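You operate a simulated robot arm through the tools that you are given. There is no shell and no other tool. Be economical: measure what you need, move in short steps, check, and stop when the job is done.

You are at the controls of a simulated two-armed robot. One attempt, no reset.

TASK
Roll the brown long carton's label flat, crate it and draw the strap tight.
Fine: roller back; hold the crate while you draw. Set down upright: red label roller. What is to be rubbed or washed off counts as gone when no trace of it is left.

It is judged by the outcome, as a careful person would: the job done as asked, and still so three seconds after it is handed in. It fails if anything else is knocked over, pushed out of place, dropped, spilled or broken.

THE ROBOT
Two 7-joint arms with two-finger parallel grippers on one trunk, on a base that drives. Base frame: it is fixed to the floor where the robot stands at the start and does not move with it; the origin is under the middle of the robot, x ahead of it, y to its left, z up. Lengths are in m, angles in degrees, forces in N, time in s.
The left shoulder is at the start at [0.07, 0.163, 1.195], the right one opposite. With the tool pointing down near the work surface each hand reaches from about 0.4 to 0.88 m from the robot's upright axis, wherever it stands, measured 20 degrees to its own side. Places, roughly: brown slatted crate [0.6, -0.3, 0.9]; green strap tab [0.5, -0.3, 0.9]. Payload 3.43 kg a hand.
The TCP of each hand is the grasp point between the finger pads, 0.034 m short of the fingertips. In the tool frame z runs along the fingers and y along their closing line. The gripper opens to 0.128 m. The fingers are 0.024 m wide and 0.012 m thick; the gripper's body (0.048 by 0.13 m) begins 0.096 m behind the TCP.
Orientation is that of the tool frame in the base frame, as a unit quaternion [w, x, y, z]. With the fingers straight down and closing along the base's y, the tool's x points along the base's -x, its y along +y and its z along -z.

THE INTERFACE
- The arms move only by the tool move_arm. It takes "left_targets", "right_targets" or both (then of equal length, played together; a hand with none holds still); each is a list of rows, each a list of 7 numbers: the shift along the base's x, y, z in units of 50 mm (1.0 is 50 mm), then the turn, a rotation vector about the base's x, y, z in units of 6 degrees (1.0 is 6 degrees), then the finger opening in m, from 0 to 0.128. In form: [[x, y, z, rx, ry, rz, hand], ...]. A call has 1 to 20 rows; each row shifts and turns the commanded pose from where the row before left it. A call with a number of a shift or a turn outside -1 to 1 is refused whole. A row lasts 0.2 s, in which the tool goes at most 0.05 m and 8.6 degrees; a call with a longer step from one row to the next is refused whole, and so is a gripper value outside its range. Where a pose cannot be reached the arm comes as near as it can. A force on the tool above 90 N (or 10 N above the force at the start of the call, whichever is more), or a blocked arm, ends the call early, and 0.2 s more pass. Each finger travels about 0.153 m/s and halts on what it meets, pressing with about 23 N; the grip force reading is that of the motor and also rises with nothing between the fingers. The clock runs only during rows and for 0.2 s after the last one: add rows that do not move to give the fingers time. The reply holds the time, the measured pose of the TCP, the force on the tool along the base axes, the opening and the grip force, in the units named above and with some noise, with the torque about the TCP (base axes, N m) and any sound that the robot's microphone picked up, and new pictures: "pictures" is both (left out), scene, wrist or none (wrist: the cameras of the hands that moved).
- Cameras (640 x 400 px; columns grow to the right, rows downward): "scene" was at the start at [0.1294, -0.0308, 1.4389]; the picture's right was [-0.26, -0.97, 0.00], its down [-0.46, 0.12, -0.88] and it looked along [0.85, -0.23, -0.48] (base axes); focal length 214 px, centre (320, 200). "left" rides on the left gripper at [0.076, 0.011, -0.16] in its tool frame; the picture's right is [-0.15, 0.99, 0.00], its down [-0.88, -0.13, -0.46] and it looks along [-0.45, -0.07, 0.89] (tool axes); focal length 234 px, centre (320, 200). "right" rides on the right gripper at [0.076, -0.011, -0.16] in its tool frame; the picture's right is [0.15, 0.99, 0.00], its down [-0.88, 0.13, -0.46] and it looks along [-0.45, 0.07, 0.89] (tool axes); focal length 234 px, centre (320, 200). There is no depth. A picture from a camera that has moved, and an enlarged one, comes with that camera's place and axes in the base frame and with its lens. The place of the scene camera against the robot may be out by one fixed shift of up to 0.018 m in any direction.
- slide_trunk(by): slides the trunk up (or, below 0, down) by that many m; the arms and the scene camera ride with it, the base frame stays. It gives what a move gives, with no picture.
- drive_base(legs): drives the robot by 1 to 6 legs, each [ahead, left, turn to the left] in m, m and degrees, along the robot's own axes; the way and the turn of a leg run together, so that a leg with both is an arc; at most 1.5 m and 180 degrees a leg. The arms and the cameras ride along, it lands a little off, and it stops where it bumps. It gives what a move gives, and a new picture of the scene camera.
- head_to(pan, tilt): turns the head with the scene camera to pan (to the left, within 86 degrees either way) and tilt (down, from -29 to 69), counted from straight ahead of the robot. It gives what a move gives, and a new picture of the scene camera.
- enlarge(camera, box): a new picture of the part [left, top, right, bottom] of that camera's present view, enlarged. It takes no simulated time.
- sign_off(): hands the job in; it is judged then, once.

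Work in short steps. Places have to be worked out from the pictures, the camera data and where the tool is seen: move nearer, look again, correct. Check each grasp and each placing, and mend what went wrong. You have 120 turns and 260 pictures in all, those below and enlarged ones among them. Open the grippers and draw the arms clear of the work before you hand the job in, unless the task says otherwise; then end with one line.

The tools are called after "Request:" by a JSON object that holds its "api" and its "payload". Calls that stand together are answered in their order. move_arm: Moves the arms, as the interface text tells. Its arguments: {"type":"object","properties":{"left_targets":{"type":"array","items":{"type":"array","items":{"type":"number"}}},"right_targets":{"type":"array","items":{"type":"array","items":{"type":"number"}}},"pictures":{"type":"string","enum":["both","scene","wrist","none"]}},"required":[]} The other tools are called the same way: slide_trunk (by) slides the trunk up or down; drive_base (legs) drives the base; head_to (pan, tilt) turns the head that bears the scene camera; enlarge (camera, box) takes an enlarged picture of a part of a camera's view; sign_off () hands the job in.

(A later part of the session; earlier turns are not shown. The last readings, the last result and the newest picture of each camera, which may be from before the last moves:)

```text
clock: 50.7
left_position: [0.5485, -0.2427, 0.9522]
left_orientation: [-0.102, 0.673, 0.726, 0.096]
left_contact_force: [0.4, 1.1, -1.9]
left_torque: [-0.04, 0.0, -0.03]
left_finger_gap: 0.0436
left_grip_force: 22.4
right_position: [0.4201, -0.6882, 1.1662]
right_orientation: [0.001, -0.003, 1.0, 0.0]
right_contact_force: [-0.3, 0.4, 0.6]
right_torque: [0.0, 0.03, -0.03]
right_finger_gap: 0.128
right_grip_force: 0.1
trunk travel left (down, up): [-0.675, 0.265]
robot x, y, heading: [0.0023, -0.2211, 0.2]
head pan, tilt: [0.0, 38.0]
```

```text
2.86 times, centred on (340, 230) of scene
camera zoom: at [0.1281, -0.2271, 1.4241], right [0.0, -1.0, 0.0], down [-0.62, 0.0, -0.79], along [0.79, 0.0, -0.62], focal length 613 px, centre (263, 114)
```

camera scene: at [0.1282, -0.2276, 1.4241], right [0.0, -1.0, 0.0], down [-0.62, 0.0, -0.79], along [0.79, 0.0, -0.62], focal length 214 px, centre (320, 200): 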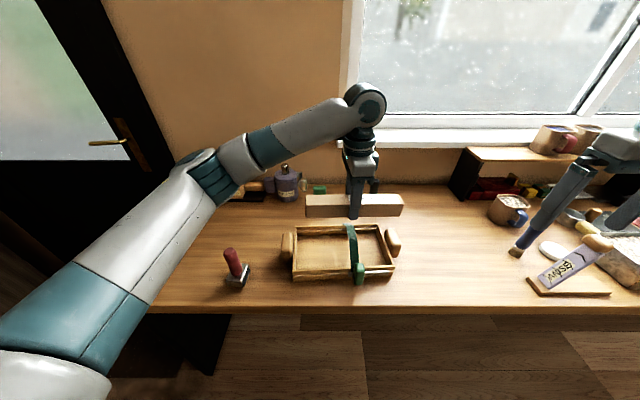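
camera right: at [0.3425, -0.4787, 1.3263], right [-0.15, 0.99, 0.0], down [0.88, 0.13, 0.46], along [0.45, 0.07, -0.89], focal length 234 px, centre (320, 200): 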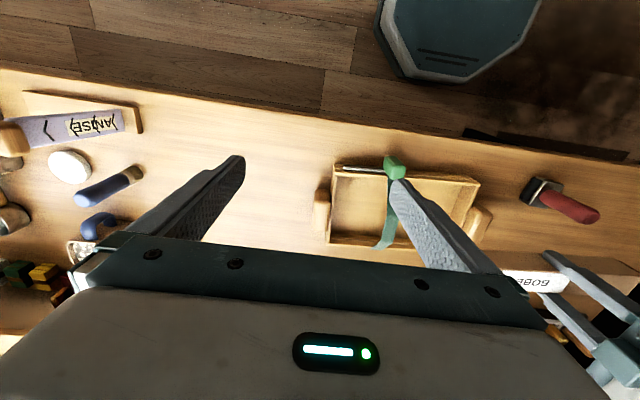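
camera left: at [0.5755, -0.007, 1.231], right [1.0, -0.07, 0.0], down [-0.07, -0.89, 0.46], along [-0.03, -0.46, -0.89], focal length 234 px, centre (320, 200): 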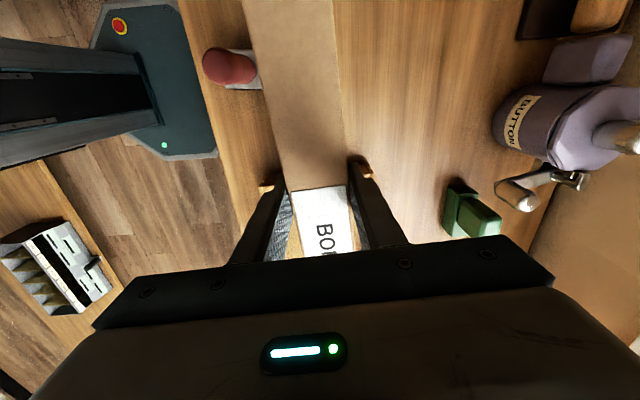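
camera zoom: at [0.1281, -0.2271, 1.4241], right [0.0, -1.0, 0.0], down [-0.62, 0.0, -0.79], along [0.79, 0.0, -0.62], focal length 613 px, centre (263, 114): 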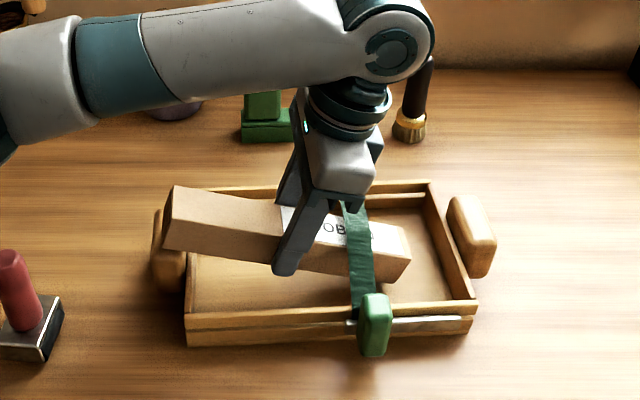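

Still free of contact. I continue to nearly the right wall with the left end just clearing the handle.

Request:
{"api": "move_arm", "payload": {"left_targets": [[0.03, -0.26, -0.06, -0.25, -0.018, 0, 0], [0.03, -0.26, -0.06, -0.25, -0.018, 0, 0], [0.02, -0.3, -0.02, -0.1, -0.007, 0, 0], [0, 0, 0, 0, 0, 0, 0]], "pictures": "none"}}

Request:
{"api": "enlarge", "payload": {"camera": "scene", "box": [240, 160, 440, 300]}}

```text
clock: 51.7
left_position: [0.5511, -0.2833, 0.9441]
left_orientation: [-0.079, 0.674, 0.73, 0.074]
left_contact_force: [-0.2, -0.4, -1.0]
left_torque: [0.0, 0.02, -0.03]
left_finger_gap: 0.0437
left_grip_force: 22.8
right_position: [0.4197, -0.6876, 1.1659]
right_orientation: [0.001, -0.001, 1.0, 0.0]
right_contact_force: [-0.2, -0.6, -0.1]
right_torque: [0.01, -0.01, 0.03]
right_finger_gap: 0.1282
right_grip_force: 0.1
trunk travel left (down, up): [-0.675, 0.265]
robot x, y, heading: [0.0029, -0.2206, 0.4]
head pan, tilt: [0.0, 38.0]
```

```text
2.86 times, centred on (340, 230) of scene
camera zoom: at [0.1282, -0.2268, 1.4241], right [0.0, -1.0, 0.0], down [-0.62, 0.0, -0.79], along [0.79, 0.0, -0.62], focal length 613 px, centre (263, 114)
```

zoom: 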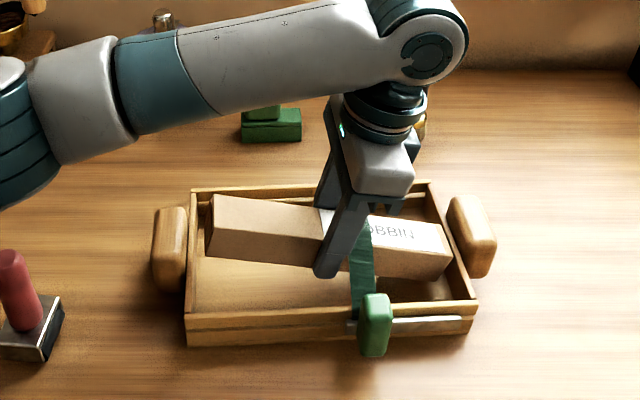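

The left end is now inside the left wall. I level the carton while lowering it to the floor of the crate.

Request:
{"api": "move_arm", "payload": {"left_targets": [[0, 0.02, -0.12, -0.45, -0.033, 0, 0], [0, 0.02, -0.12, -0.45, -0.033, 0, 0], [0, 0.02, -0.12, -0.45, -0.033, 0, 0], [0, 0.02, -0.12, -0.45, -0.033, 0, 0], [0, 0.02, -0.08, -0.3, -0.02, 0, 0], [0, 0, 0, 0, 0, 0, 0]], "pictures": "none"}}

Request:
{"api": "enlarge", "payload": {"camera": "scene", "box": [240, 160, 440, 300]}}

```text
clock: 53.1
left_position: [0.5518, -0.2794, 0.9178]
left_orientation: [0.001, 0.679, 0.734, 0.0]
left_contact_force: [0.1, 0.6, -1.2]
left_torque: [0.02, -0.04, 0.01]
left_finger_gap: 0.0436
left_grip_force: 22.6
right_position: [0.42, -0.6873, 1.1664]
right_orientation: [0.0, -0.001, 1.0, 0.0]
right_contact_force: [0.6, 0.2, -0.6]
right_torque: [0.04, -0.01, 0.03]
right_finger_gap: 0.1282
right_grip_force: 0.1
trunk travel left (down, up): [-0.675, 0.265]
robot x, y, heading: [0.0004, -0.2187, 0.6]
head pan, tilt: [0.0, 38.0]
```

```text
2.86 times, centred on (340, 230) of scene
camera zoom: at [0.1281, -0.2275, 1.4241], right [0.0, -1.0, 0.0], down [-0.62, 0.0, -0.79], along [0.79, 0.0, -0.62], focal length 613 px, centre (263, 114)
```

zoom: 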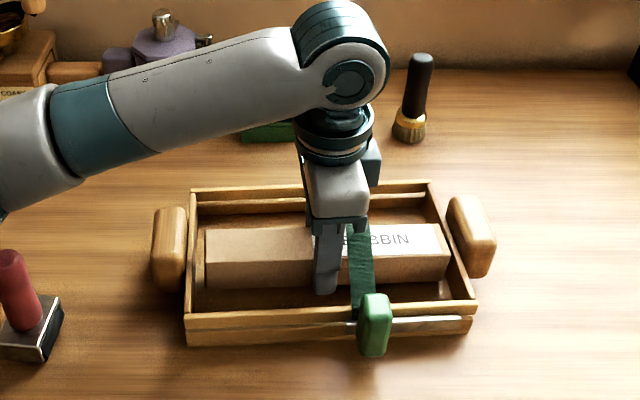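

It is inside the walls and level, still a few mm above the floor. I lower gently to contact.

Request:
{"api": "move_arm", "payload": {"left_targets": [[0, 0, -0.06, 0, 0, 0, 0], [0, 0, -0.04, 0, 0, 0, 0], [0, 0, 0, 0, 0, 0, 0]], "pictures": "none"}}

```text
clock: 53.9
left_position: [0.5523, -0.2806, 0.9122]
left_orientation: [0.001, 0.679, 0.734, 0.0]
left_contact_force: [-0.4, 0.2, -1.4]
left_torque: [0.01, 0.02, -0.01]
left_finger_gap: 0.0437
left_grip_force: 22.8
right_position: [0.4205, -0.6894, 1.165]
right_orientation: [-0.001, -0.002, 1.0, 0.0]
right_contact_force: [0.5, 0.0, 0.5]
right_torque: [-0.03, 0.01, -0.01]
right_finger_gap: 0.128
right_grip_force: 0.0
trunk travel left (down, up): [-0.675, 0.265]
robot x, y, heading: [0.0039, -0.2203, 0.5]
head pan, tilt: [0.0, 38.0]
```

Request:
{"api": "move_arm", "payload": {"left_targets": [[0, 0, -0.04, 0, 0, 0, 0], [0, 0, -0.03, 0, 0, 0, 0], [0, 0, 0, 0, 0, 0, 0]], "pictures": "wrist"}}

```text
clock: 54.7
left_position: [0.5524, -0.2792, 0.9078]
left_orientation: [0.002, 0.679, 0.734, 0.0]
left_contact_force: [1.0, -0.6, -1.3]
left_torque: [0.02, -0.04, 0.01]
left_finger_gap: 0.0439
left_grip_force: 23.3
right_position: [0.4201, -0.6891, 1.1673]
right_orientation: [-0.001, -0.001, 1.0, 0.0]
right_contact_force: [-0.2, -0.1, 0.0]
right_torque: [0.0, -0.04, 0.0]
right_finger_gap: 0.1281
right_grip_force: 0.0
trunk travel left (down, up): [-0.675, 0.265]
robot x, y, heading: [0.0021, -0.2198, 0.0]
head pan, tilt: [0.0, 38.0]
camera left: at [0.5564, -0.2017, 1.0687], right [1.0, -0.07, 0.0], down [-0.06, -0.89, 0.46], along [-0.03, -0.46, -0.89], focal length 234 px, centre (320, 200)
```

left: 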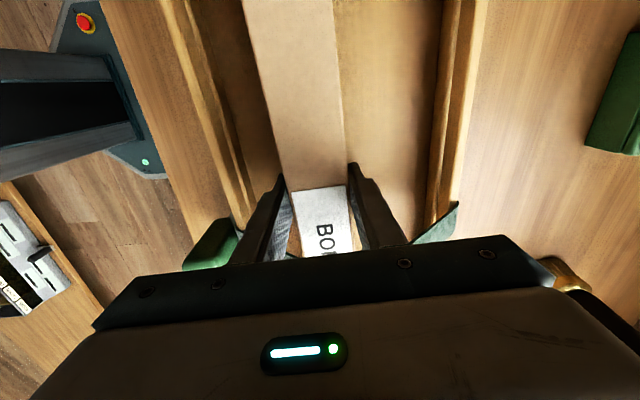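

No floor contact yet; 2–3 mm more.

Request:
{"api": "move_arm", "payload": {"left_targets": [[0, 0, -0.03, 0, 0, 0, 0], [0, 0, -0.03, 0, 0, 0, 0], [0, 0, 0, 0, 0, 0, 0]], "pictures": "none"}}

```text
clock: 55.5
left_position: [0.5527, -0.2803, 0.906]
left_orientation: [0.001, 0.679, 0.734, -0.001]
left_contact_force: [0.9, -0.1, 4.9]
left_torque: [-0.8, 0.04, 0.0]
left_finger_gap: 0.0439
left_grip_force: 23.1
right_position: [0.4195, -0.6876, 1.1668]
right_orientation: [0.0, -0.001, 1.0, 0.0]
right_contact_force: [-0.3, -0.5, -0.1]
right_torque: [0.0, 0.01, -0.01]
right_finger_gap: 0.128
right_grip_force: 0.0
trunk travel left (down, up): [-0.675, 0.265]
robot x, y, heading: [-0.0017, -0.2214, 0.4]
head pan, tilt: [0.0, 38.0]
```

The right end touches first (torque −0.8), so I tilt back ~1.8° to seat both ends, then open slightly.

Request:
{"api": "move_arm", "payload": {"left_targets": [[0, 0, 0, -0.3, -0.022, 0, 0], [0, 0, 0, 0, 0, 0, 0]], "pictures": "none"}}

```text
clock: 56.1
left_position: [0.5527, -0.2798, 0.9047]
left_orientation: [0.012, 0.678, 0.735, -0.012]
left_contact_force: [0.7, 0.0, -1.4]
left_torque: [0.03, 0.02, 0.03]
left_finger_gap: 0.0438
left_grip_force: 23.4
right_position: [0.4193, -0.687, 1.1668]
right_orientation: [0.0, -0.002, 1.0, 0.0]
right_contact_force: [-0.3, -0.1, -0.7]
right_torque: [-0.02, -0.03, -0.01]
right_finger_gap: 0.1281
right_grip_force: 0.0
trunk travel left (down, up): [-0.675, 0.265]
robot x, y, heading: [0.0003, -0.2221, 0.1]
head pan, tilt: [0.0, 38.0]
```

Off contact again by about 2 mm; I lower 2 mm and open slowly.

Request:
{"api": "move_arm", "payload": {"left_targets": [[0, 0, -0.04, 0, 0, 0, 0], [0, 0, 0, 0, 0, 0, 0], [0, 0, 0, 0, 0, 0, 0.05], [0, 0, 0, 0, 0, 0, 0.06], [0, 0, 0, 0, 0, 0, 0.065], [0, 0, 0, 0, 0, 0, 0.065]], "pictures": "wrist"}}

Request:
{"api": "enlarge", "payload": {"camera": "scene", "box": [240, 160, 440, 300]}}

```text
clock: 57.5
left_position: [0.553, -0.2809, 0.9025]
left_orientation: [0.014, 0.679, 0.734, -0.012]
left_contact_force: [-0.1, 1.2, 0.0]
left_torque: [0.0, -0.01, -0.01]
left_finger_gap: 0.0651
left_grip_force: 0.2
right_position: [0.4191, -0.688, 1.1664]
right_orientation: [0.0, -0.002, 1.0, 0.001]
right_contact_force: [0.2, -0.2, 0.3]
right_torque: [0.01, -0.01, 0.02]
right_finger_gap: 0.1277
right_grip_force: 0.3
trunk travel left (down, up): [-0.675, 0.265]
robot x, y, heading: [0.0024, -0.2181, 0.2]
head pan, tilt: [0.0, 38.0]
camera left: at [0.5565, -0.1975, 1.0597], right [1.0, -0.07, 0.01], down [-0.06, -0.87, 0.48], along [-0.03, -0.48, -0.87], focal length 234 px, centre (320, 200)
```

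left: 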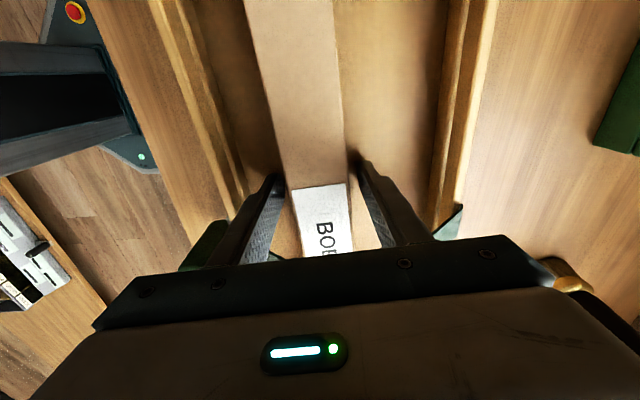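

```text
2.86 times, centred on (340, 230) of scene
camera zoom: at [0.128, -0.2272, 1.4241], right [0.0, -1.0, 0.0], down [-0.62, 0.0, -0.79], along [0.79, 0.0, -0.62], focal length 613 px, centre (263, 114)
```

zoom: 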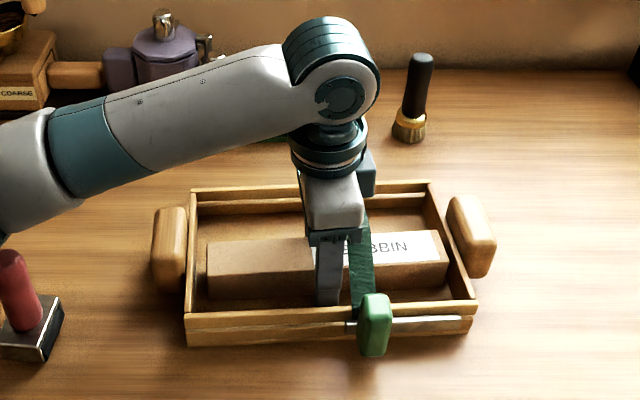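

Carton is released and flat in the crate under the strap. I back off slightly left and rise straight up.

Request:
{"api": "move_arm", "payload": {"left_targets": [[0, 0.25, 0, 0, 0, 0, 0.065], [0, 0.1, 0.6, 0, 0, 0, 0.065], [0, 0, 0.9, 0, 0, 0, 0.065], [0, 0, 0.9, 0, 0, 0, 0.065], [0, 0.5, 0.5, 0.3, 0, 0, 0.065]], "pictures": "wrist"}}

Request:
{"api": "enlarge", "payload": {"camera": "scene", "box": [240, 160, 440, 300]}}

```text
clock: 58.7
left_position: [0.5492, -0.2374, 1.0489]
left_orientation: [0.002, 0.68, 0.734, 0.001]
left_contact_force: [-0.2, 0.6, -0.1]
left_torque: [-0.02, 0.03, 0.01]
left_finger_gap: 0.0649
left_grip_force: 0.0
right_position: [0.4178, -0.687, 1.1674]
right_orientation: [0.0, -0.002, 1.0, -0.001]
right_contact_force: [-0.9, 0.2, 0.4]
right_torque: [-0.02, -0.02, 0.0]
right_finger_gap: 0.128
right_grip_force: 0.1
trunk travel left (down, up): [-0.675, 0.265]
robot x, y, heading: [-0.0011, -0.2217, 0.3]
head pan, tilt: [0.0, 38.0]
camera left: at [0.5536, -0.159, 1.2067], right [1.0, -0.07, 0.0], down [-0.06, -0.89, 0.46], along [-0.03, -0.46, -0.89], focal length 234 px, centre (320, 200)
```

left: 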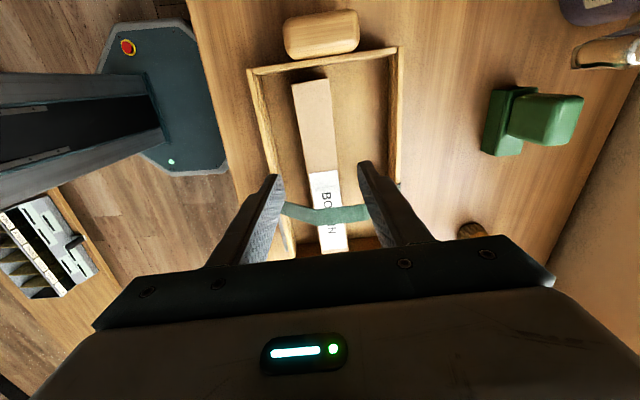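

```text
2.86 times, centred on (340, 230) of scene
camera zoom: at [0.1274, -0.2261, 1.4241], right [0.0, -1.0, 0.0], down [-0.62, 0.0, -0.79], along [0.79, 0.0, -0.62], focal length 613 px, centre (263, 114)
```

zoom: 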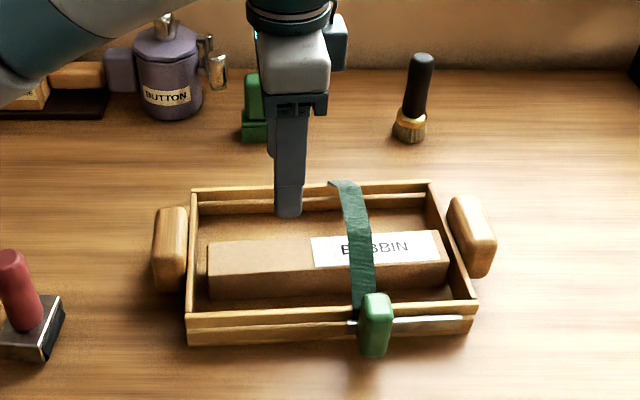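

The carton lies in the crate beneath the strap, walls undisturbed. Next I bring the left hand over the crate's left handle (centre ≈ (0.558, −0.118)) and the right hand near the tab for a look.

Request:
{"api": "move_arm", "payload": {"left_targets": [[0.025, 0.34, 0.0, 0, 0, 0, 0.11], [0.025, 0.34, 0.0, 0, 0, 0, 0.11], [0.025, 0.34, 0.0, 0, 0, 0, 0.11], [0.025, 0.34, 0, 0, 0, 0, 0.11], [0.025, 0.34, -0.1, 0, 0, 0, 0.11], [0.025, 0.34, -0.2, 0, 0, 0, 0.11], [0.025, 0.34, -0.2, 0, 0, 0, 0.11]], "right_targets": [[0, 0.82, -0.25, 0, 0, 0, 0.1], [0, 0.82, -0.25, 0, 0, 0, 0.1], [0, 0.82, -0.25, 0, 0, 0, 0.1], [0, 0.82, -0.25, 0, 0, 0, 0.1], [0, 0.82, -0.25, 0, 0, 0, 0.1], [0, 0.82, -0.25, 0, 0, 0, 0.1], [0, 0.82, -0.25, 0, 0, 0, 0.1]]}}

Request:
{"api": "enlarge", "payload": {"camera": "right", "box": [220, 100, 440, 240]}}

Request:
{"api": "enlarge", "payload": {"camera": "left", "box": [220, 60, 440, 260]}}

```text
clock: 60.3
left_position: [0.5609, -0.1166, 1.0226]
left_orientation: [0.003, 0.679, 0.734, -0.001]
left_contact_force: [1.4, 0.7, 1.0]
left_torque: [-0.06, 0.02, 0.03]
left_finger_gap: 0.1102
left_grip_force: 0.1
right_position: [0.4179, -0.3973, 1.0796]
right_orientation: [-0.001, 0.0, 1.0, -0.001]
right_contact_force: [-1.0, -0.1, -0.1]
right_torque: [-0.03, -0.02, -0.03]
right_finger_gap: 0.0999
right_grip_force: 0.1
trunk travel left (down, up): [-0.675, 0.265]
robot x, y, heading: [0.0004, -0.2218, -0.0]
head pan, tilt: [0.0, 38.0]
camera scene: at [0.1289, -0.2239, 1.424], right [0.0, -1.0, 0.0], down [-0.62, 0.0, -0.79], along [0.79, 0.0, -0.62], focal length 214 px, centre (320, 200)
camera right: at [0.3418, -0.4083, 1.2388], right [-0.15, 0.99, 0.0], down [0.88, 0.13, 0.45], along [0.45, 0.07, -0.89], focal length 234 px, centre (320, 200)
camera left: at [0.5645, -0.0378, 1.1818], right [1.0, -0.07, 0.0], down [-0.06, -0.89, 0.46], along [-0.03, -0.46, -0.89], focal length 234 px, centre (320, 200)
```

scene: 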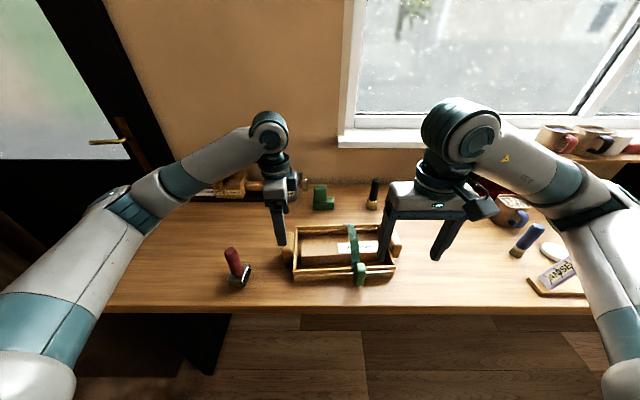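
right: 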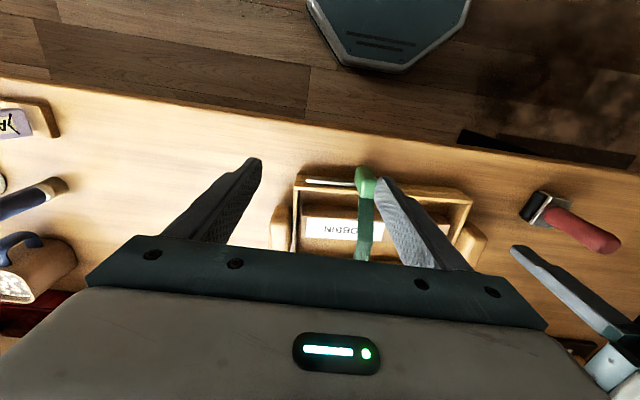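
left: 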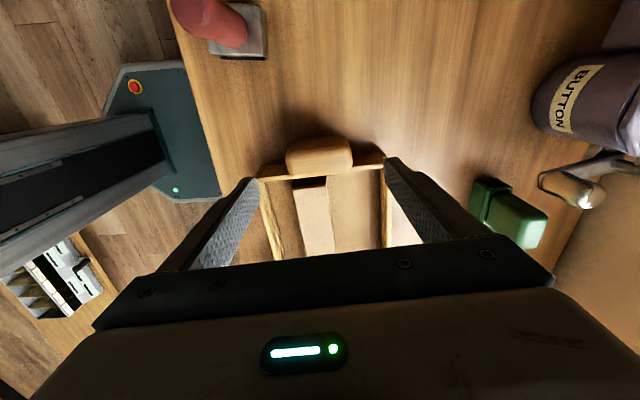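

```text
2.86 times, centred on (330, 170) of right
camera zoom: at [0.3418, -0.4083, 1.2388], right [-0.15, 0.99, 0.0], down [0.88, 0.13, 0.45], along [0.45, 0.07, -0.89], focal length 669 px, centre (291, 286)
```

zoom: 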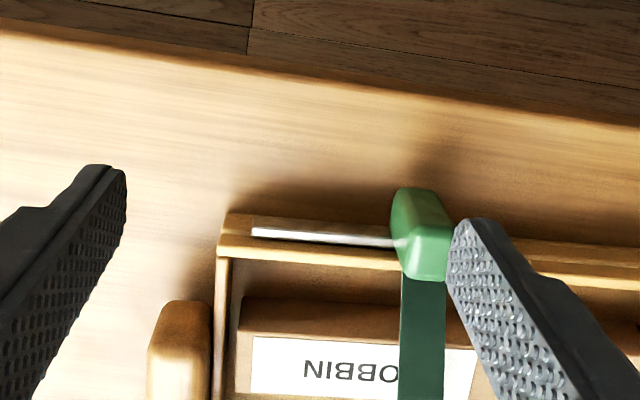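

```text
2.00 times, centred on (330, 160) of left
camera zoom: at [0.5645, -0.0378, 1.1818], right [1.0, -0.07, 0.0], down [-0.06, -0.89, 0.46], along [-0.03, -0.46, -0.89], focal length 468 px, centre (300, 280)
```

zoom: 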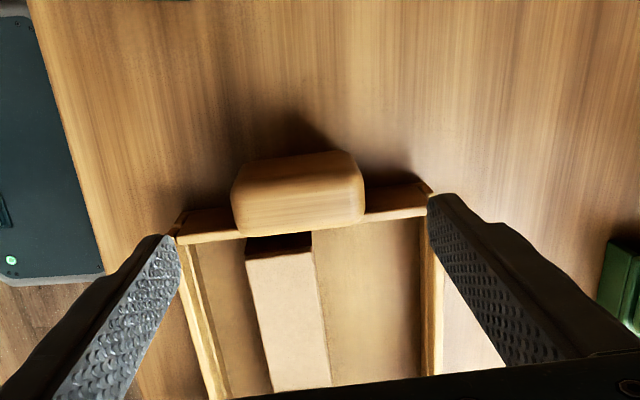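

The left handle spans x 0.521–0.595, y −0.138…−0.112, top ≈ 0.93. I lower the left hand with its fingers at the handle's two ends.

Request:
{"api": "move_arm", "payload": {"left_targets": [[-0.06, -0.05, -0.73, 0, 0, 0, 0.11], [0, 0, -0.73, 0, 0, 0, 0.11], [0, 0, -0.73, 0, 0, 0, 0.11], [0, 0, 0, 0, 0, 0, 0.11]], "pictures": "wrist"}}

Request:
{"api": "enlarge", "payload": {"camera": "scene", "box": [240, 190, 420, 310]}}

```text
clock: 61.3
left_position: [0.5596, -0.1181, 0.9139]
left_orientation: [0.002, 0.68, 0.733, 0.0]
left_contact_force: [-0.3, -0.4, -0.6]
left_torque: [0.02, 0.01, -0.01]
left_finger_gap: 0.1101
left_grip_force: 0.1
right_position: [0.417, -0.4008, 1.0801]
right_orientation: [-0.001, -0.002, 1.0, 0.0]
right_contact_force: [-0.4, -0.2, 1.0]
right_torque: [-0.01, 0.01, -0.02]
right_finger_gap: 0.1001
right_grip_force: 0.1
trunk travel left (down, up): [-0.675, 0.265]
robot x, y, heading: [0.0, -0.2203, 0.2]
head pan, tilt: [0.0, 38.0]
camera left: at [0.5625, -0.0401, 1.0731], right [1.0, -0.07, 0.0], down [-0.06, -0.89, 0.46], along [-0.03, -0.46, -0.89], focal length 234 px, centre (320, 200)
```

left: 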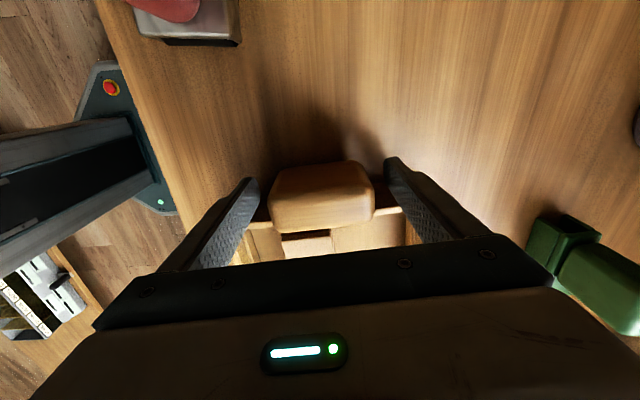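

```text
3.33 times, centred on (330, 250) of scene
camera zoom: at [0.128, -0.227, 1.4241], right [0.0, -1.0, 0.0], down [-0.62, 0.0, -0.79], along [0.79, 0.0, -0.62], focal length 715 px, centre (287, 33)
```

zoom: 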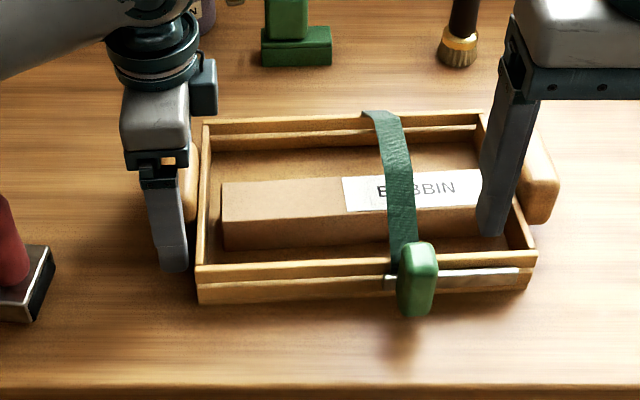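

The handle is centred between the fingers. I close on it gently.

Request:
{"api": "move_arm", "payload": {"left_targets": [[0, 0, 0, 0, 0, 0, 0.09], [0, 0, 0, 0, 0, 0, 0.08], [0, 0, 0, 0, 0, 0, 0.074], [0, 0, 0, 0, 0, 0, 0.07], [0, 0, 0, 0, 0, 0, 0.06], [0, 0, 0, 0, 0, 0, 0.0], [0, 0, 0, 0, 0, 0, 0.0]], "pictures": "wrist"}}

Request:
{"api": "enlarge", "payload": {"camera": "scene", "box": [240, 190, 420, 310]}}

```text
clock: 62.9
left_position: [0.5588, -0.1188, 0.9149]
left_orientation: [0.002, 0.679, 0.734, 0.0]
left_contact_force: [2.2, 1.8, 1.8]
left_torque: [0.02, 0.47, -0.31]
left_finger_gap: 0.0753
left_grip_force: 22.8
right_position: [0.4167, -0.3995, 1.0785]
right_orientation: [0.0, -0.002, 1.0, 0.0]
right_contact_force: [-0.4, 1.0, -0.9]
right_torque: [-0.02, -0.02, 0.01]
right_finger_gap: 0.1001
right_grip_force: 0.1
trunk travel left (down, up): [-0.675, 0.265]
robot x, y, heading: [0.0027, -0.2182, 0.0]
head pan, tilt: [0.0, 38.0]
camera left: at [0.5626, -0.0401, 1.0735], right [1.0, -0.07, 0.0], down [-0.06, -0.89, 0.46], along [-0.03, -0.46, -0.89], focal length 234 px, centre (320, 200)
```

left: 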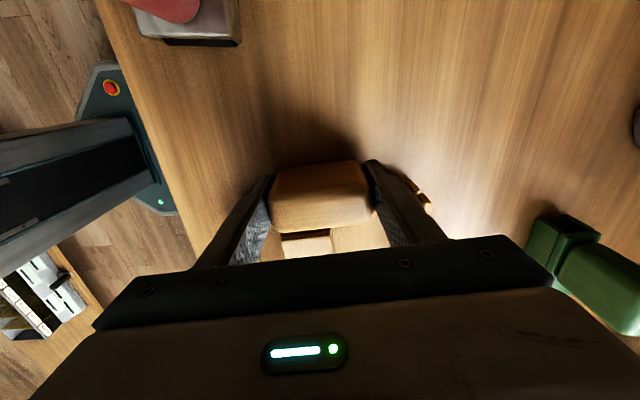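

```text
3.33 times, centred on (330, 250) of scene
camera zoom: at [0.1281, -0.2269, 1.4241], right [0.0, -1.0, 0.0], down [-0.62, 0.0, -0.79], along [0.79, 0.0, -0.62], focal length 715 px, centre (287, 33)
```

zoom: 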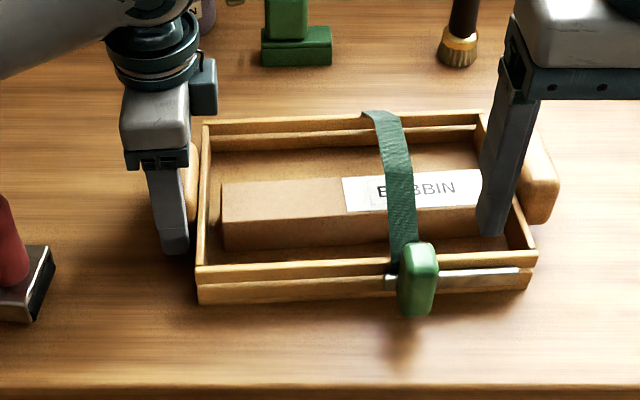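

The crate is held (gap 0.075) and unmoved. I move the right hand above the tab.

Request:
{"api": "move_arm", "payload": {"right_targets": [[0.27, 0.53, -0.4, 0, 0, 0.2, 0.08], [0.27, 0.53, -0.4, 0, 0, 0.2, 0.07], [0.27, 0.53, -0.4, 0, 0, 0.2, 0.07], [0, 0, 0, 0, 0, 0, 0.07]], "pictures": "wrist"}}

Request:
{"api": "enlarge", "payload": {"camera": "scene", "box": [290, 200, 440, 310]}}

Request:
{"api": "enlarge", "payload": {"camera": "right", "box": [240, 90, 400, 230]}}

```text
clock: 63.9
left_position: [0.5592, -0.1175, 0.9141]
left_orientation: [0.003, 0.679, 0.734, 0.0]
left_contact_force: [-2.0, 0.8, 0.6]
left_torque: [-0.77, 0.44, -0.44]
left_finger_gap: 0.075
left_grip_force: 22.9
right_position: [0.4587, -0.3216, 1.0195]
right_orientation: [0.0, -0.033, 0.999, 0.0]
right_contact_force: [0.3, -0.4, -0.2]
right_torque: [-0.03, 0.03, 0.01]
right_finger_gap: 0.0701
right_grip_force: 0.1
trunk travel left (down, up): [-0.675, 0.265]
robot x, y, heading: [0.001, -0.2203, 0.1]
head pan, tilt: [0.0, 38.0]
camera right: at [0.3843, -0.3374, 1.1788], right [-0.21, 0.98, 0.0], down [0.87, 0.19, 0.46], along [0.45, 0.1, -0.89], focal length 234 px, centre (320, 200)
```

right: 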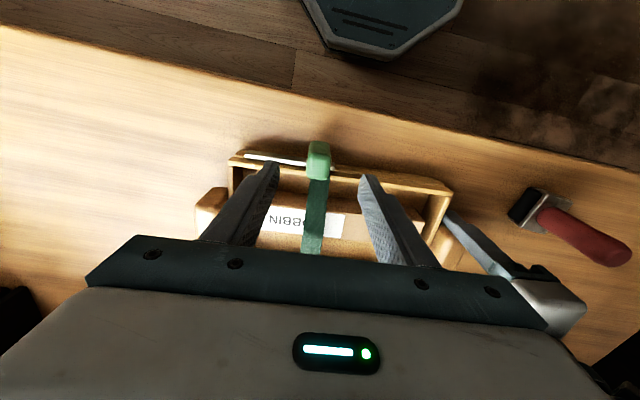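

```text
3.64 times, centred on (365, 255) of scene
camera zoom: at [0.1276, -0.2269, 1.4241], right [0.0, -1.0, 0.0], down [-0.62, 0.0, -0.79], along [0.79, 0.0, -0.62], focal length 780 px, centre (156, 0)
```

zoom: 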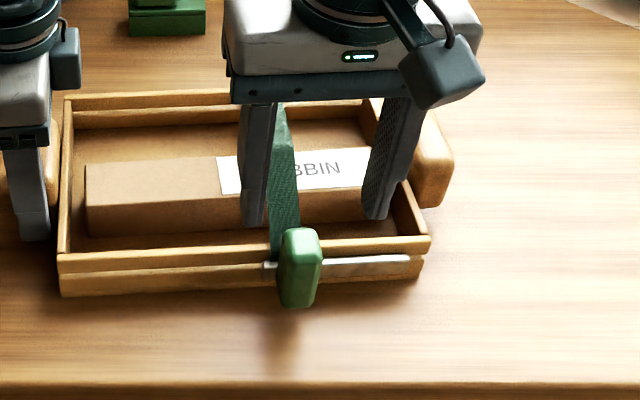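

```text
2.86 times, centred on (320, 160) of right
camera zoom: at [0.3843, -0.3374, 1.1788], right [-0.21, 0.98, 0.0], down [0.87, 0.19, 0.46], along [0.45, 0.1, -0.89], focal length 669 px, centre (320, 314)
```

zoom: 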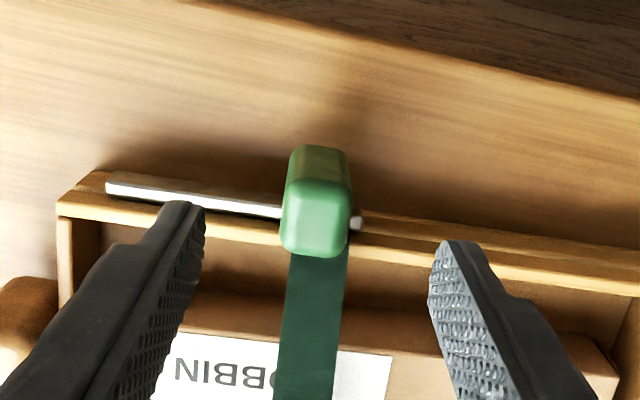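

The tab spans x 0.454–0.485, y ≈ −0.318 ± 0.014, z 0.885–0.93, on a rail running to y ≈ −0.41. I lower the right fingers either side of it.

Request:
{"api": "move_arm", "payload": {"right_targets": [[0.05, 0.06, -0.7, 0, 0, 0, 0.07], [0, 0, -0.7, 0, 0, 0, 0.07], [0, 0, -0.68, 0, 0, 0, 0.07], [0, 0, 0, 0, 0, 0, 0.07]], "pictures": "wrist"}}

Request:
{"api": "enlarge", "payload": {"camera": "scene", "box": [290, 200, 440, 310]}}

```text
clock: 64.9
left_position: [0.5592, -0.1185, 0.9138]
left_orientation: [0.001, 0.679, 0.734, 0.001]
left_contact_force: [-0.7, 0.8, 0.7]
left_torque: [-0.38, 0.54, -0.52]
left_finger_gap: 0.075
left_grip_force: 23.1
right_position: [0.4641, -0.3185, 0.9151]
right_orientation: [0.0, -0.033, 0.999, 0.0]
right_contact_force: [-0.6, -0.4, 0.4]
right_torque: [0.02, -0.02, 0.02]
right_finger_gap: 0.0701
right_grip_force: 0.1
trunk travel left (down, up): [-0.675, 0.265]
robot x, y, heading: [-0.0017, -0.2205, 0.3]
head pan, tilt: [0.0, 38.0]
camera right: at [0.3883, -0.3333, 1.0745], right [-0.21, 0.98, 0.0], down [0.87, 0.19, 0.46], along [0.45, 0.1, -0.89], focal length 234 px, centre (320, 200)
```

right: 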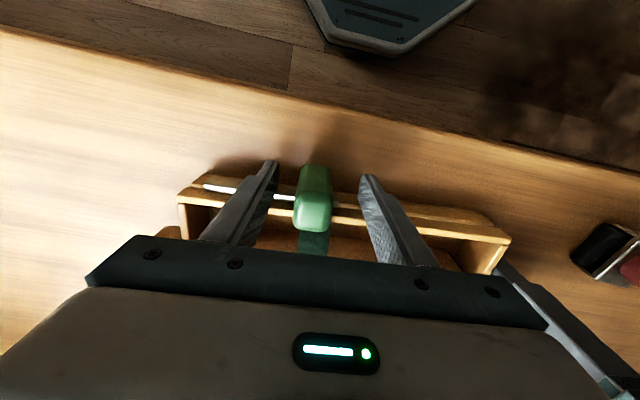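

```text
3.64 times, centred on (365, 255) of scene
camera zoom: at [0.1278, -0.2269, 1.4241], right [0.0, -1.0, 0.0], down [-0.62, 0.0, -0.79], along [0.79, 0.0, -0.62], focal length 780 px, centre (156, 0)
```

zoom: 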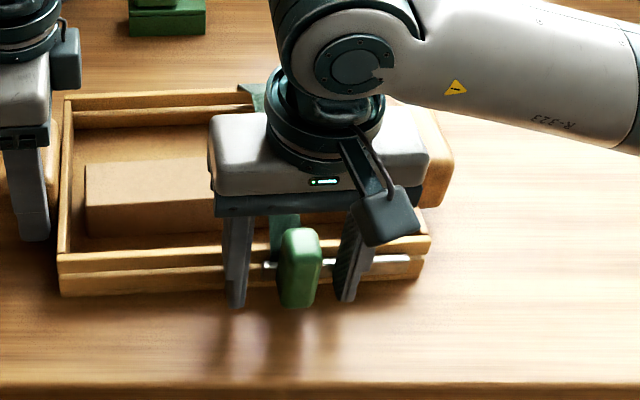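

Fingers straddle the tab, clear of wall and rail. I close on it.

Request:
{"api": "move_arm", "payload": {"right_targets": [[0, 0, 0, 0, 0, 0, 0.05], [0, 0, 0, 0, 0, 0, 0.035], [0, 0, 0, 0, 0, 0, 0.028], [0, 0, 0, 0, 0, 0, 0.02], [0, 0, 0, 0, 0, 0, 0.0], [0, 0, 0, 0, 0, 0, 0.0]], "pictures": "none"}}

Request:
{"api": "enlarge", "payload": {"camera": "right", "box": [200, 130, 440, 270]}}

```text
clock: 66.3
left_position: [0.5575, -0.1175, 0.9142]
left_orientation: [0.002, 0.678, 0.735, 0.001]
left_contact_force: [4.3, 20.3, -0.6]
left_torque: [0.29, 0.56, -0.53]
left_finger_gap: 0.0755
left_grip_force: 22.0
right_position: [0.4638, -0.3195, 0.9164]
right_orientation: [-0.001, -0.033, 0.999, -0.001]
right_contact_force: [-3.6, -21.7, 3.0]
right_torque: [0.21, -0.14, -0.36]
right_finger_gap: 0.0255
right_grip_force: 23.0
trunk travel left (down, up): [-0.675, 0.265]
robot x, y, heading: [0.0003, -0.2187, -0.0]
head pan, tilt: [0.0, 38.0]
```

```text
2.67 times, centred on (320, 200) of right
camera zoom: at [0.3884, -0.334, 1.0748], right [-0.21, 0.98, 0.0], down [0.87, 0.19, 0.45], along [0.44, 0.09, -0.89], focal length 624 px, centre (320, 200)
```

zoom: 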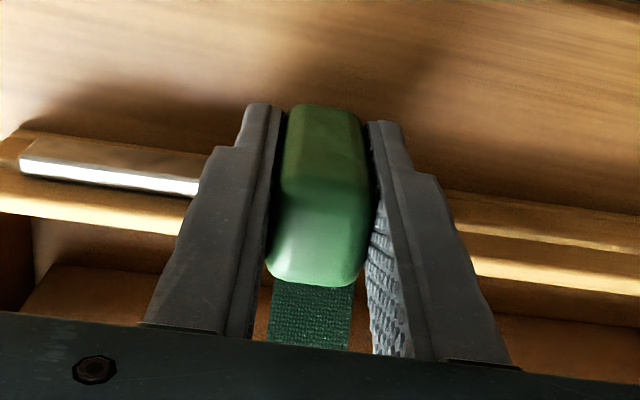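

The tab is gripped (gap 0.0255). Holding the crate with the left hand, I draw the tab along the rail to the right.

Request:
{"api": "move_arm", "payload": {"right_targets": [[0.014, -0.2, 0, 0, 0, 0, 0], [0.014, -0.2, 0, 0, 0, 0, 0], [0.014, -0.2, 0, 0, 0, 0, 0]], "pictures": "none"}}

Request:
{"api": "enlarge", "payload": {"camera": "scene", "box": [260, 190, 440, 310]}}

```text
clock: 67.1
left_position: [0.5574, -0.1197, 0.9149]
left_orientation: [0.002, 0.68, 0.733, -0.001]
left_contact_force: [-5.7, -7.6, 0.5]
left_torque: [-0.81, 0.19, -0.74]
left_finger_gap: 0.075
left_grip_force: 23.1
right_position: [0.4648, -0.347, 0.9162]
right_orientation: [0.001, -0.033, 0.999, 0.001]
right_contact_force: [5.3, 4.2, -0.3]
right_torque: [-0.22, 0.26, 0.01]
right_finger_gap: 0.0252
right_grip_force: 23.4
trunk travel left (down, up): [-0.675, 0.265]
robot x, y, heading: [-0.0011, -0.2188, -0.1]
head pan, tilt: [0.0, 38.0]
```

```text
3.33 times, centred on (350, 250) of scene
camera zoom: at [0.1279, -0.2278, 1.4241], right [0.0, -1.0, 0.0], down [-0.62, 0.0, -0.79], along [0.79, 0.0, -0.62], focal length 715 px, centre (220, 33)
```

zoom: 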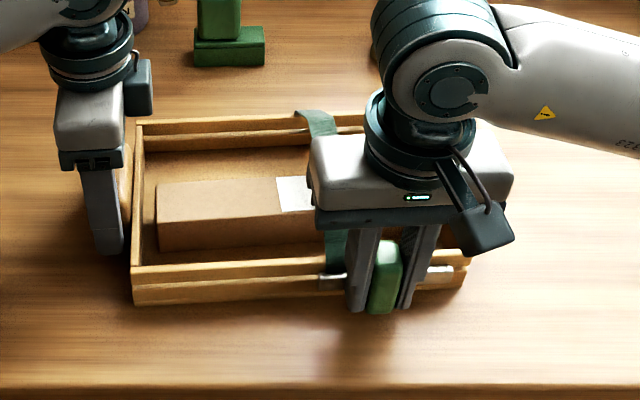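

The tab slides easily (4 N) while the crate stays put. I keep drawing, following the rail slightly more forward.

Request:
{"api": "move_arm", "payload": {"right_targets": [[0.03, -0.2, 0, 0, 0, 0, 0], [0.02, -0.2, 0, 0, 0, 0, 0], [0.014, -0.2, 0, 0, 0, 0, 0]], "pictures": "none"}}

Request:
{"api": "enlarge", "payload": {"camera": "scene", "box": [260, 190, 440, 310]}}

Request:
{"api": "enlarge", "payload": {"camera": "right", "box": [120, 120, 520, 270]}}

```text
clock: 67.9
left_position: [0.5582, -0.1189, 0.9131]
left_orientation: [0.001, 0.679, 0.735, 0.001]
left_contact_force: [-4.2, -3.3, 2.4]
left_torque: [-0.47, 0.58, -0.65]
left_finger_gap: 0.0751
left_grip_force: 23.0
right_position: [0.4673, -0.3782, 0.9152]
right_orientation: [-0.002, -0.033, 0.999, 0.0]
right_contact_force: [3.4, 2.6, -1.6]
right_torque: [-0.15, -0.2, -0.1]
right_finger_gap: 0.0253
right_grip_force: 22.7
trunk travel left (down, up): [-0.675, 0.265]
robot x, y, heading: [0.0027, -0.221, 0.1]
head pan, tilt: [0.0, 38.0]
```

```text
3.33 times, centred on (350, 250) of scene
camera zoom: at [0.1282, -0.2276, 1.4241], right [0.0, -1.0, 0.0], down [-0.62, 0.0, -0.79], along [0.79, 0.0, -0.62], focal length 715 px, centre (220, 33)
```

zoom: 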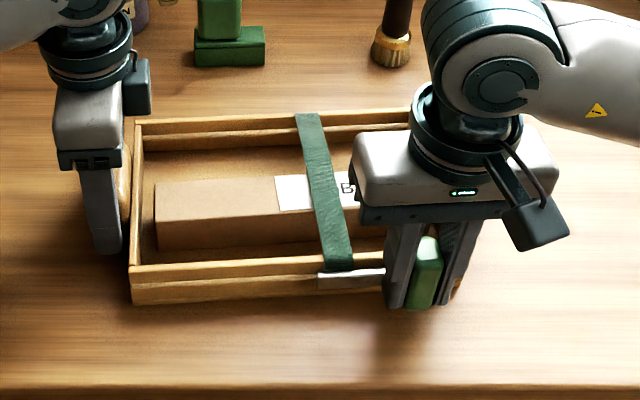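

```text
1.60 times, centred on (320, 195) of right
camera zoom: at [0.3936, -0.3937, 1.0754], right [-0.21, 0.98, 0.0], down [0.87, 0.19, 0.45], along [0.44, 0.1, -0.89], focal length 375 px, centre (320, 208)
```

zoom: 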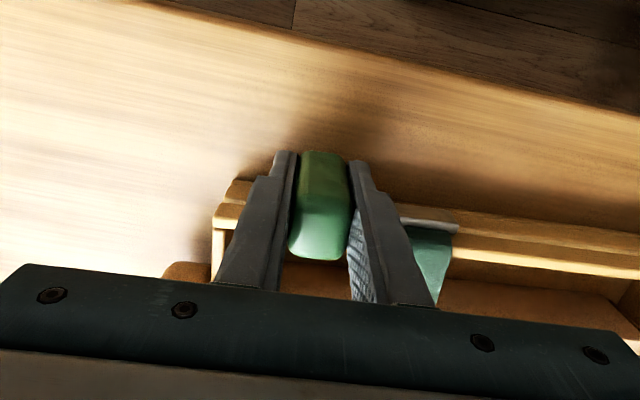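

The strap has come down flat; the tab continues to move freely. I draw on in 5 mm steps until the stop or tension is felt.

Request:
{"api": "move_arm", "payload": {"right_targets": [[0.014, -0.1, 0, 0, 0, 0, 0], [0.007, -0.1, 0, 0, 0, 0, 0]], "pictures": "none"}}

Request:
{"api": "move_arm", "payload": {"right_targets": [[0.007, -0.1, 0, 0, 0, 0, 0]], "pictures": "none"}}

Request:
{"api": "enlarge", "payload": {"camera": "scene", "box": [260, 190, 440, 310]}}

```text
clock: 68.5
left_position: [0.5587, -0.1178, 0.9139]
left_orientation: [0.002, 0.679, 0.734, 0.001]
left_contact_force: [-0.6, -3.0, 0.7]
left_torque: [0.45, 0.33, -0.13]
left_finger_gap: 0.075
left_grip_force: 23.2
right_position: [0.4699, -0.3864, 0.9148]
right_orientation: [0.0, -0.033, 0.999, -0.001]
right_contact_force: [1.9, 3.1, -0.4]
right_torque: [0.1, 0.08, 0.15]
right_finger_gap: 0.0255
right_grip_force: 23.0
trunk travel left (down, up): [-0.675, 0.265]
robot x, y, heading: [-0.0014, -0.2175, 0.4]
head pan, tilt: [0.0, 38.0]
```

```text
clock: 68.9
left_position: [0.5593, -0.1187, 0.915]
left_orientation: [0.004, 0.68, 0.733, -0.001]
left_contact_force: [-3.9, -15.5, 0.2]
left_torque: [-0.34, 0.36, 0.07]
left_finger_gap: 0.0752
left_grip_force: 23.3
right_position: [0.4705, -0.392, 0.9155]
right_orientation: [-0.001, -0.034, 0.999, 0.002]
right_contact_force: [4.0, 17.4, 0.5]
right_torque: [-0.33, 0.01, 0.21]
right_finger_gap: 0.0255
right_grip_force: 22.9
trunk travel left (down, up): [-0.675, 0.265]
robot x, y, heading: [-0.0001, -0.2199, 0.1]
head pan, tilt: [0.0, 38.0]
```

```text
3.33 times, centred on (350, 250) of scene
camera zoom: at [0.1281, -0.2271, 1.4241], right [0.0, -1.0, 0.0], down [-0.62, 0.0, -0.79], along [0.79, 0.0, -0.62], focal length 715 px, centre (220, 33)
```

zoom: 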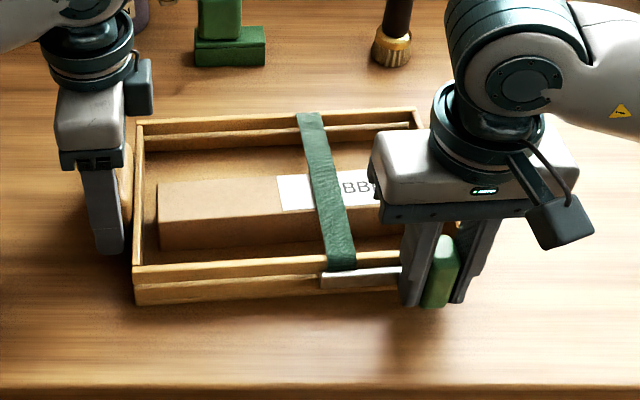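

Resistance rose to ~17 N: the stop/tension is reached. I take up 2–3 mm more to be sure it is seated tight.

Request:
{"api": "move_arm", "payload": {"right_targets": [[0.003, -0.05, 0, 0, 0, 0, 0], [0, 0, 0, 0, 0, 0, 0]], "pictures": "wrist"}}

Request:
{"api": "enlarge", "payload": {"camera": "right", "box": [180, 120, 480, 270]}}

```text
clock: 69.5
left_position: [0.5578, -0.1175, 0.9142]
left_orientation: [0.003, 0.68, 0.734, -0.001]
left_contact_force: [-8.0, -21.0, -1.0]
left_torque: [-0.06, 0.15, -0.37]
left_finger_gap: 0.0752
left_grip_force: 22.7
right_position: [0.4712, -0.3945, 0.9155]
right_orientation: [0.001, -0.033, 0.999, 0.0]
right_contact_force: [9.4, 24.8, 4.5]
right_torque: [-0.14, 0.07, 0.25]
right_finger_gap: 0.0252
right_grip_force: 23.2
trunk travel left (down, up): [-0.675, 0.265]
robot x, y, heading: [0.0008, -0.2203, 0.2]
head pan, tilt: [0.0, 38.0]
camera right: at [0.395, -0.4101, 1.0745], right [-0.21, 0.98, 0.0], down [0.87, 0.19, 0.46], along [0.45, 0.1, -0.89], focal length 234 px, centre (320, 200)
```

right: 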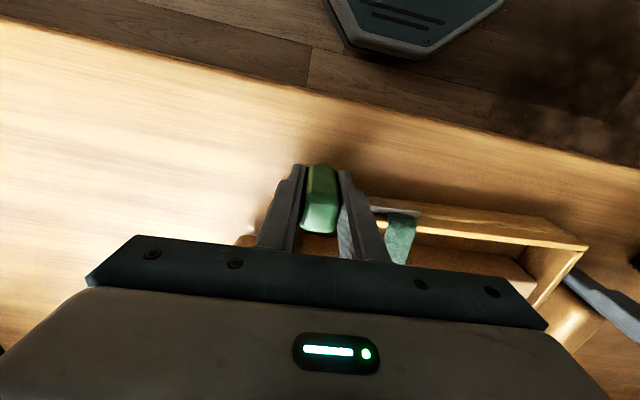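

```text
2.13 times, centred on (330, 195) of right
camera zoom: at [0.395, -0.4101, 1.0745], right [-0.21, 0.98, 0.0], down [0.87, 0.19, 0.46], along [0.45, 0.1, -0.89], focal length 500 px, centre (299, 211)
```

zoom: 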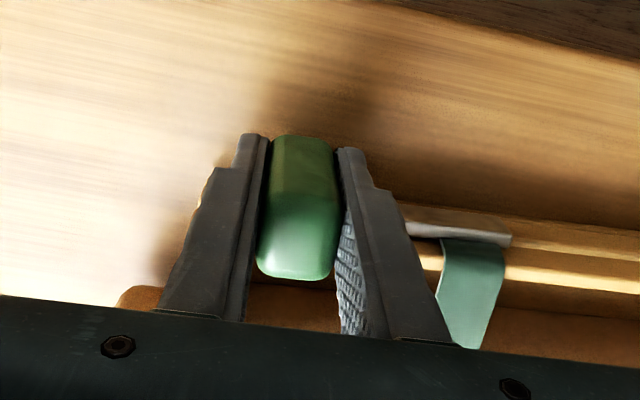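

Force 25 N and steady: the strap is tight. I ease the pull by ~4 mm of command, then open the right hand.

Request:
{"api": "move_arm", "payload": {"right_targets": [[-0.005, 0.08, 0, 0, 0, 0, 0], [0, 0, 0, 0, 0, 0, 0.03], [0, 0, 0, 0, 0, 0, 0.05], [0, 0, 0, 0, 0, 0, 0.06]], "pictures": "none"}}

Request:
{"api": "enlarge", "payload": {"camera": "right", "box": [180, 120, 480, 270]}}

```text
clock: 70.5
left_position: [0.5599, -0.1152, 0.9137]
left_orientation: [0.002, 0.678, 0.735, 0.001]
left_contact_force: [1.4, 2.7, 3.5]
left_torque: [0.78, 0.59, -0.24]
left_finger_gap: 0.0751
left_grip_force: 22.9
right_position: [0.4691, -0.3913, 0.914]
right_orientation: [-0.001, -0.034, 0.999, -0.001]
right_contact_force: [-0.5, 0.3, -0.2]
right_torque: [0.01, 0.02, 0.0]
right_finger_gap: 0.0598
right_grip_force: 0.1
trunk travel left (down, up): [-0.675, 0.265]
robot x, y, heading: [0.0002, -0.2173, 0.1]
head pan, tilt: [0.0, 38.0]
```

```text
2.13 times, centred on (330, 195) of right
camera zoom: at [0.3947, -0.4069, 1.0741], right [-0.21, 0.98, 0.0], down [0.87, 0.19, 0.45], along [0.44, 0.1, -0.89], focal length 500 px, centre (299, 211)
```

zoom: 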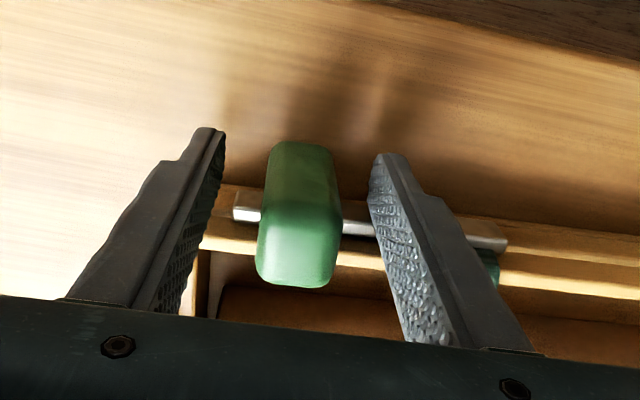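

The tab stays at the end of its rail. I raise the right hand straight up and away, then check.

Request:
{"api": "move_arm", "payload": {"right_targets": [[-0.05, 0, 0.6, 0, 0, 0, 0.06], [0, 0, 0.9, 0, 0, 0, 0.06], [0, 0, 0.9, 0, 0, 0, 0.08], [0, -0.5, 0.7, 0, 0, 0, 0.1], [0, -0.9, 0, 0, 0, 0, 0.1], [0, -0.9, 0, 0, 0, 0, 0.1], [0, -0.9, 0, 0, 0, 0, 0.1]], "pictures": "none"}}

Request:
{"api": "enlarge", "payload": {"camera": "scene", "box": [260, 190, 440, 310]}}

```text
clock: 72.1
left_position: [0.5577, -0.1184, 0.9137]
left_orientation: [0.001, 0.678, 0.735, 0.001]
left_contact_force: [0.6, 0.3, 0.9]
left_torque: [-0.38, 0.26, 0.2]
left_finger_gap: 0.075
left_grip_force: 22.7
right_position: [0.4645, -0.5533, 1.0675]
right_orientation: [-0.001, -0.034, 0.999, 0.0]
right_contact_force: [0.2, -0.7, 0.0]
right_torque: [0.02, 0.01, 0.03]
right_finger_gap: 0.0999
right_grip_force: 0.0
trunk travel left (down, up): [-0.675, 0.265]
robot x, y, heading: [-0.0027, -0.2227, 0.1]
head pan, tilt: [0.0, 38.0]
```

```text
3.33 times, centred on (350, 250) of scene
camera zoom: at [0.1271, -0.2282, 1.4242], right [0.0, -1.0, 0.0], down [-0.62, 0.0, -0.79], along [0.79, 0.0, -0.62], focal length 715 px, centre (220, 33)
```

zoom: 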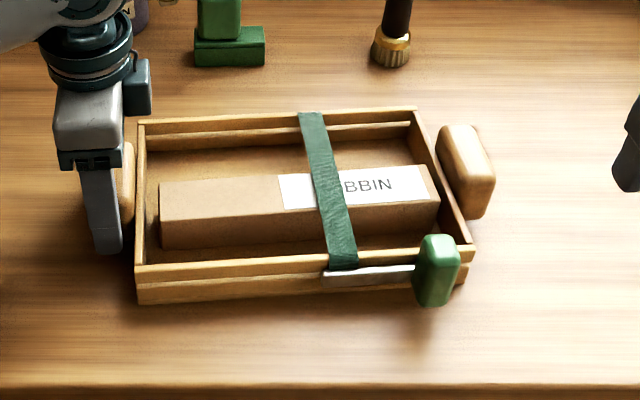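

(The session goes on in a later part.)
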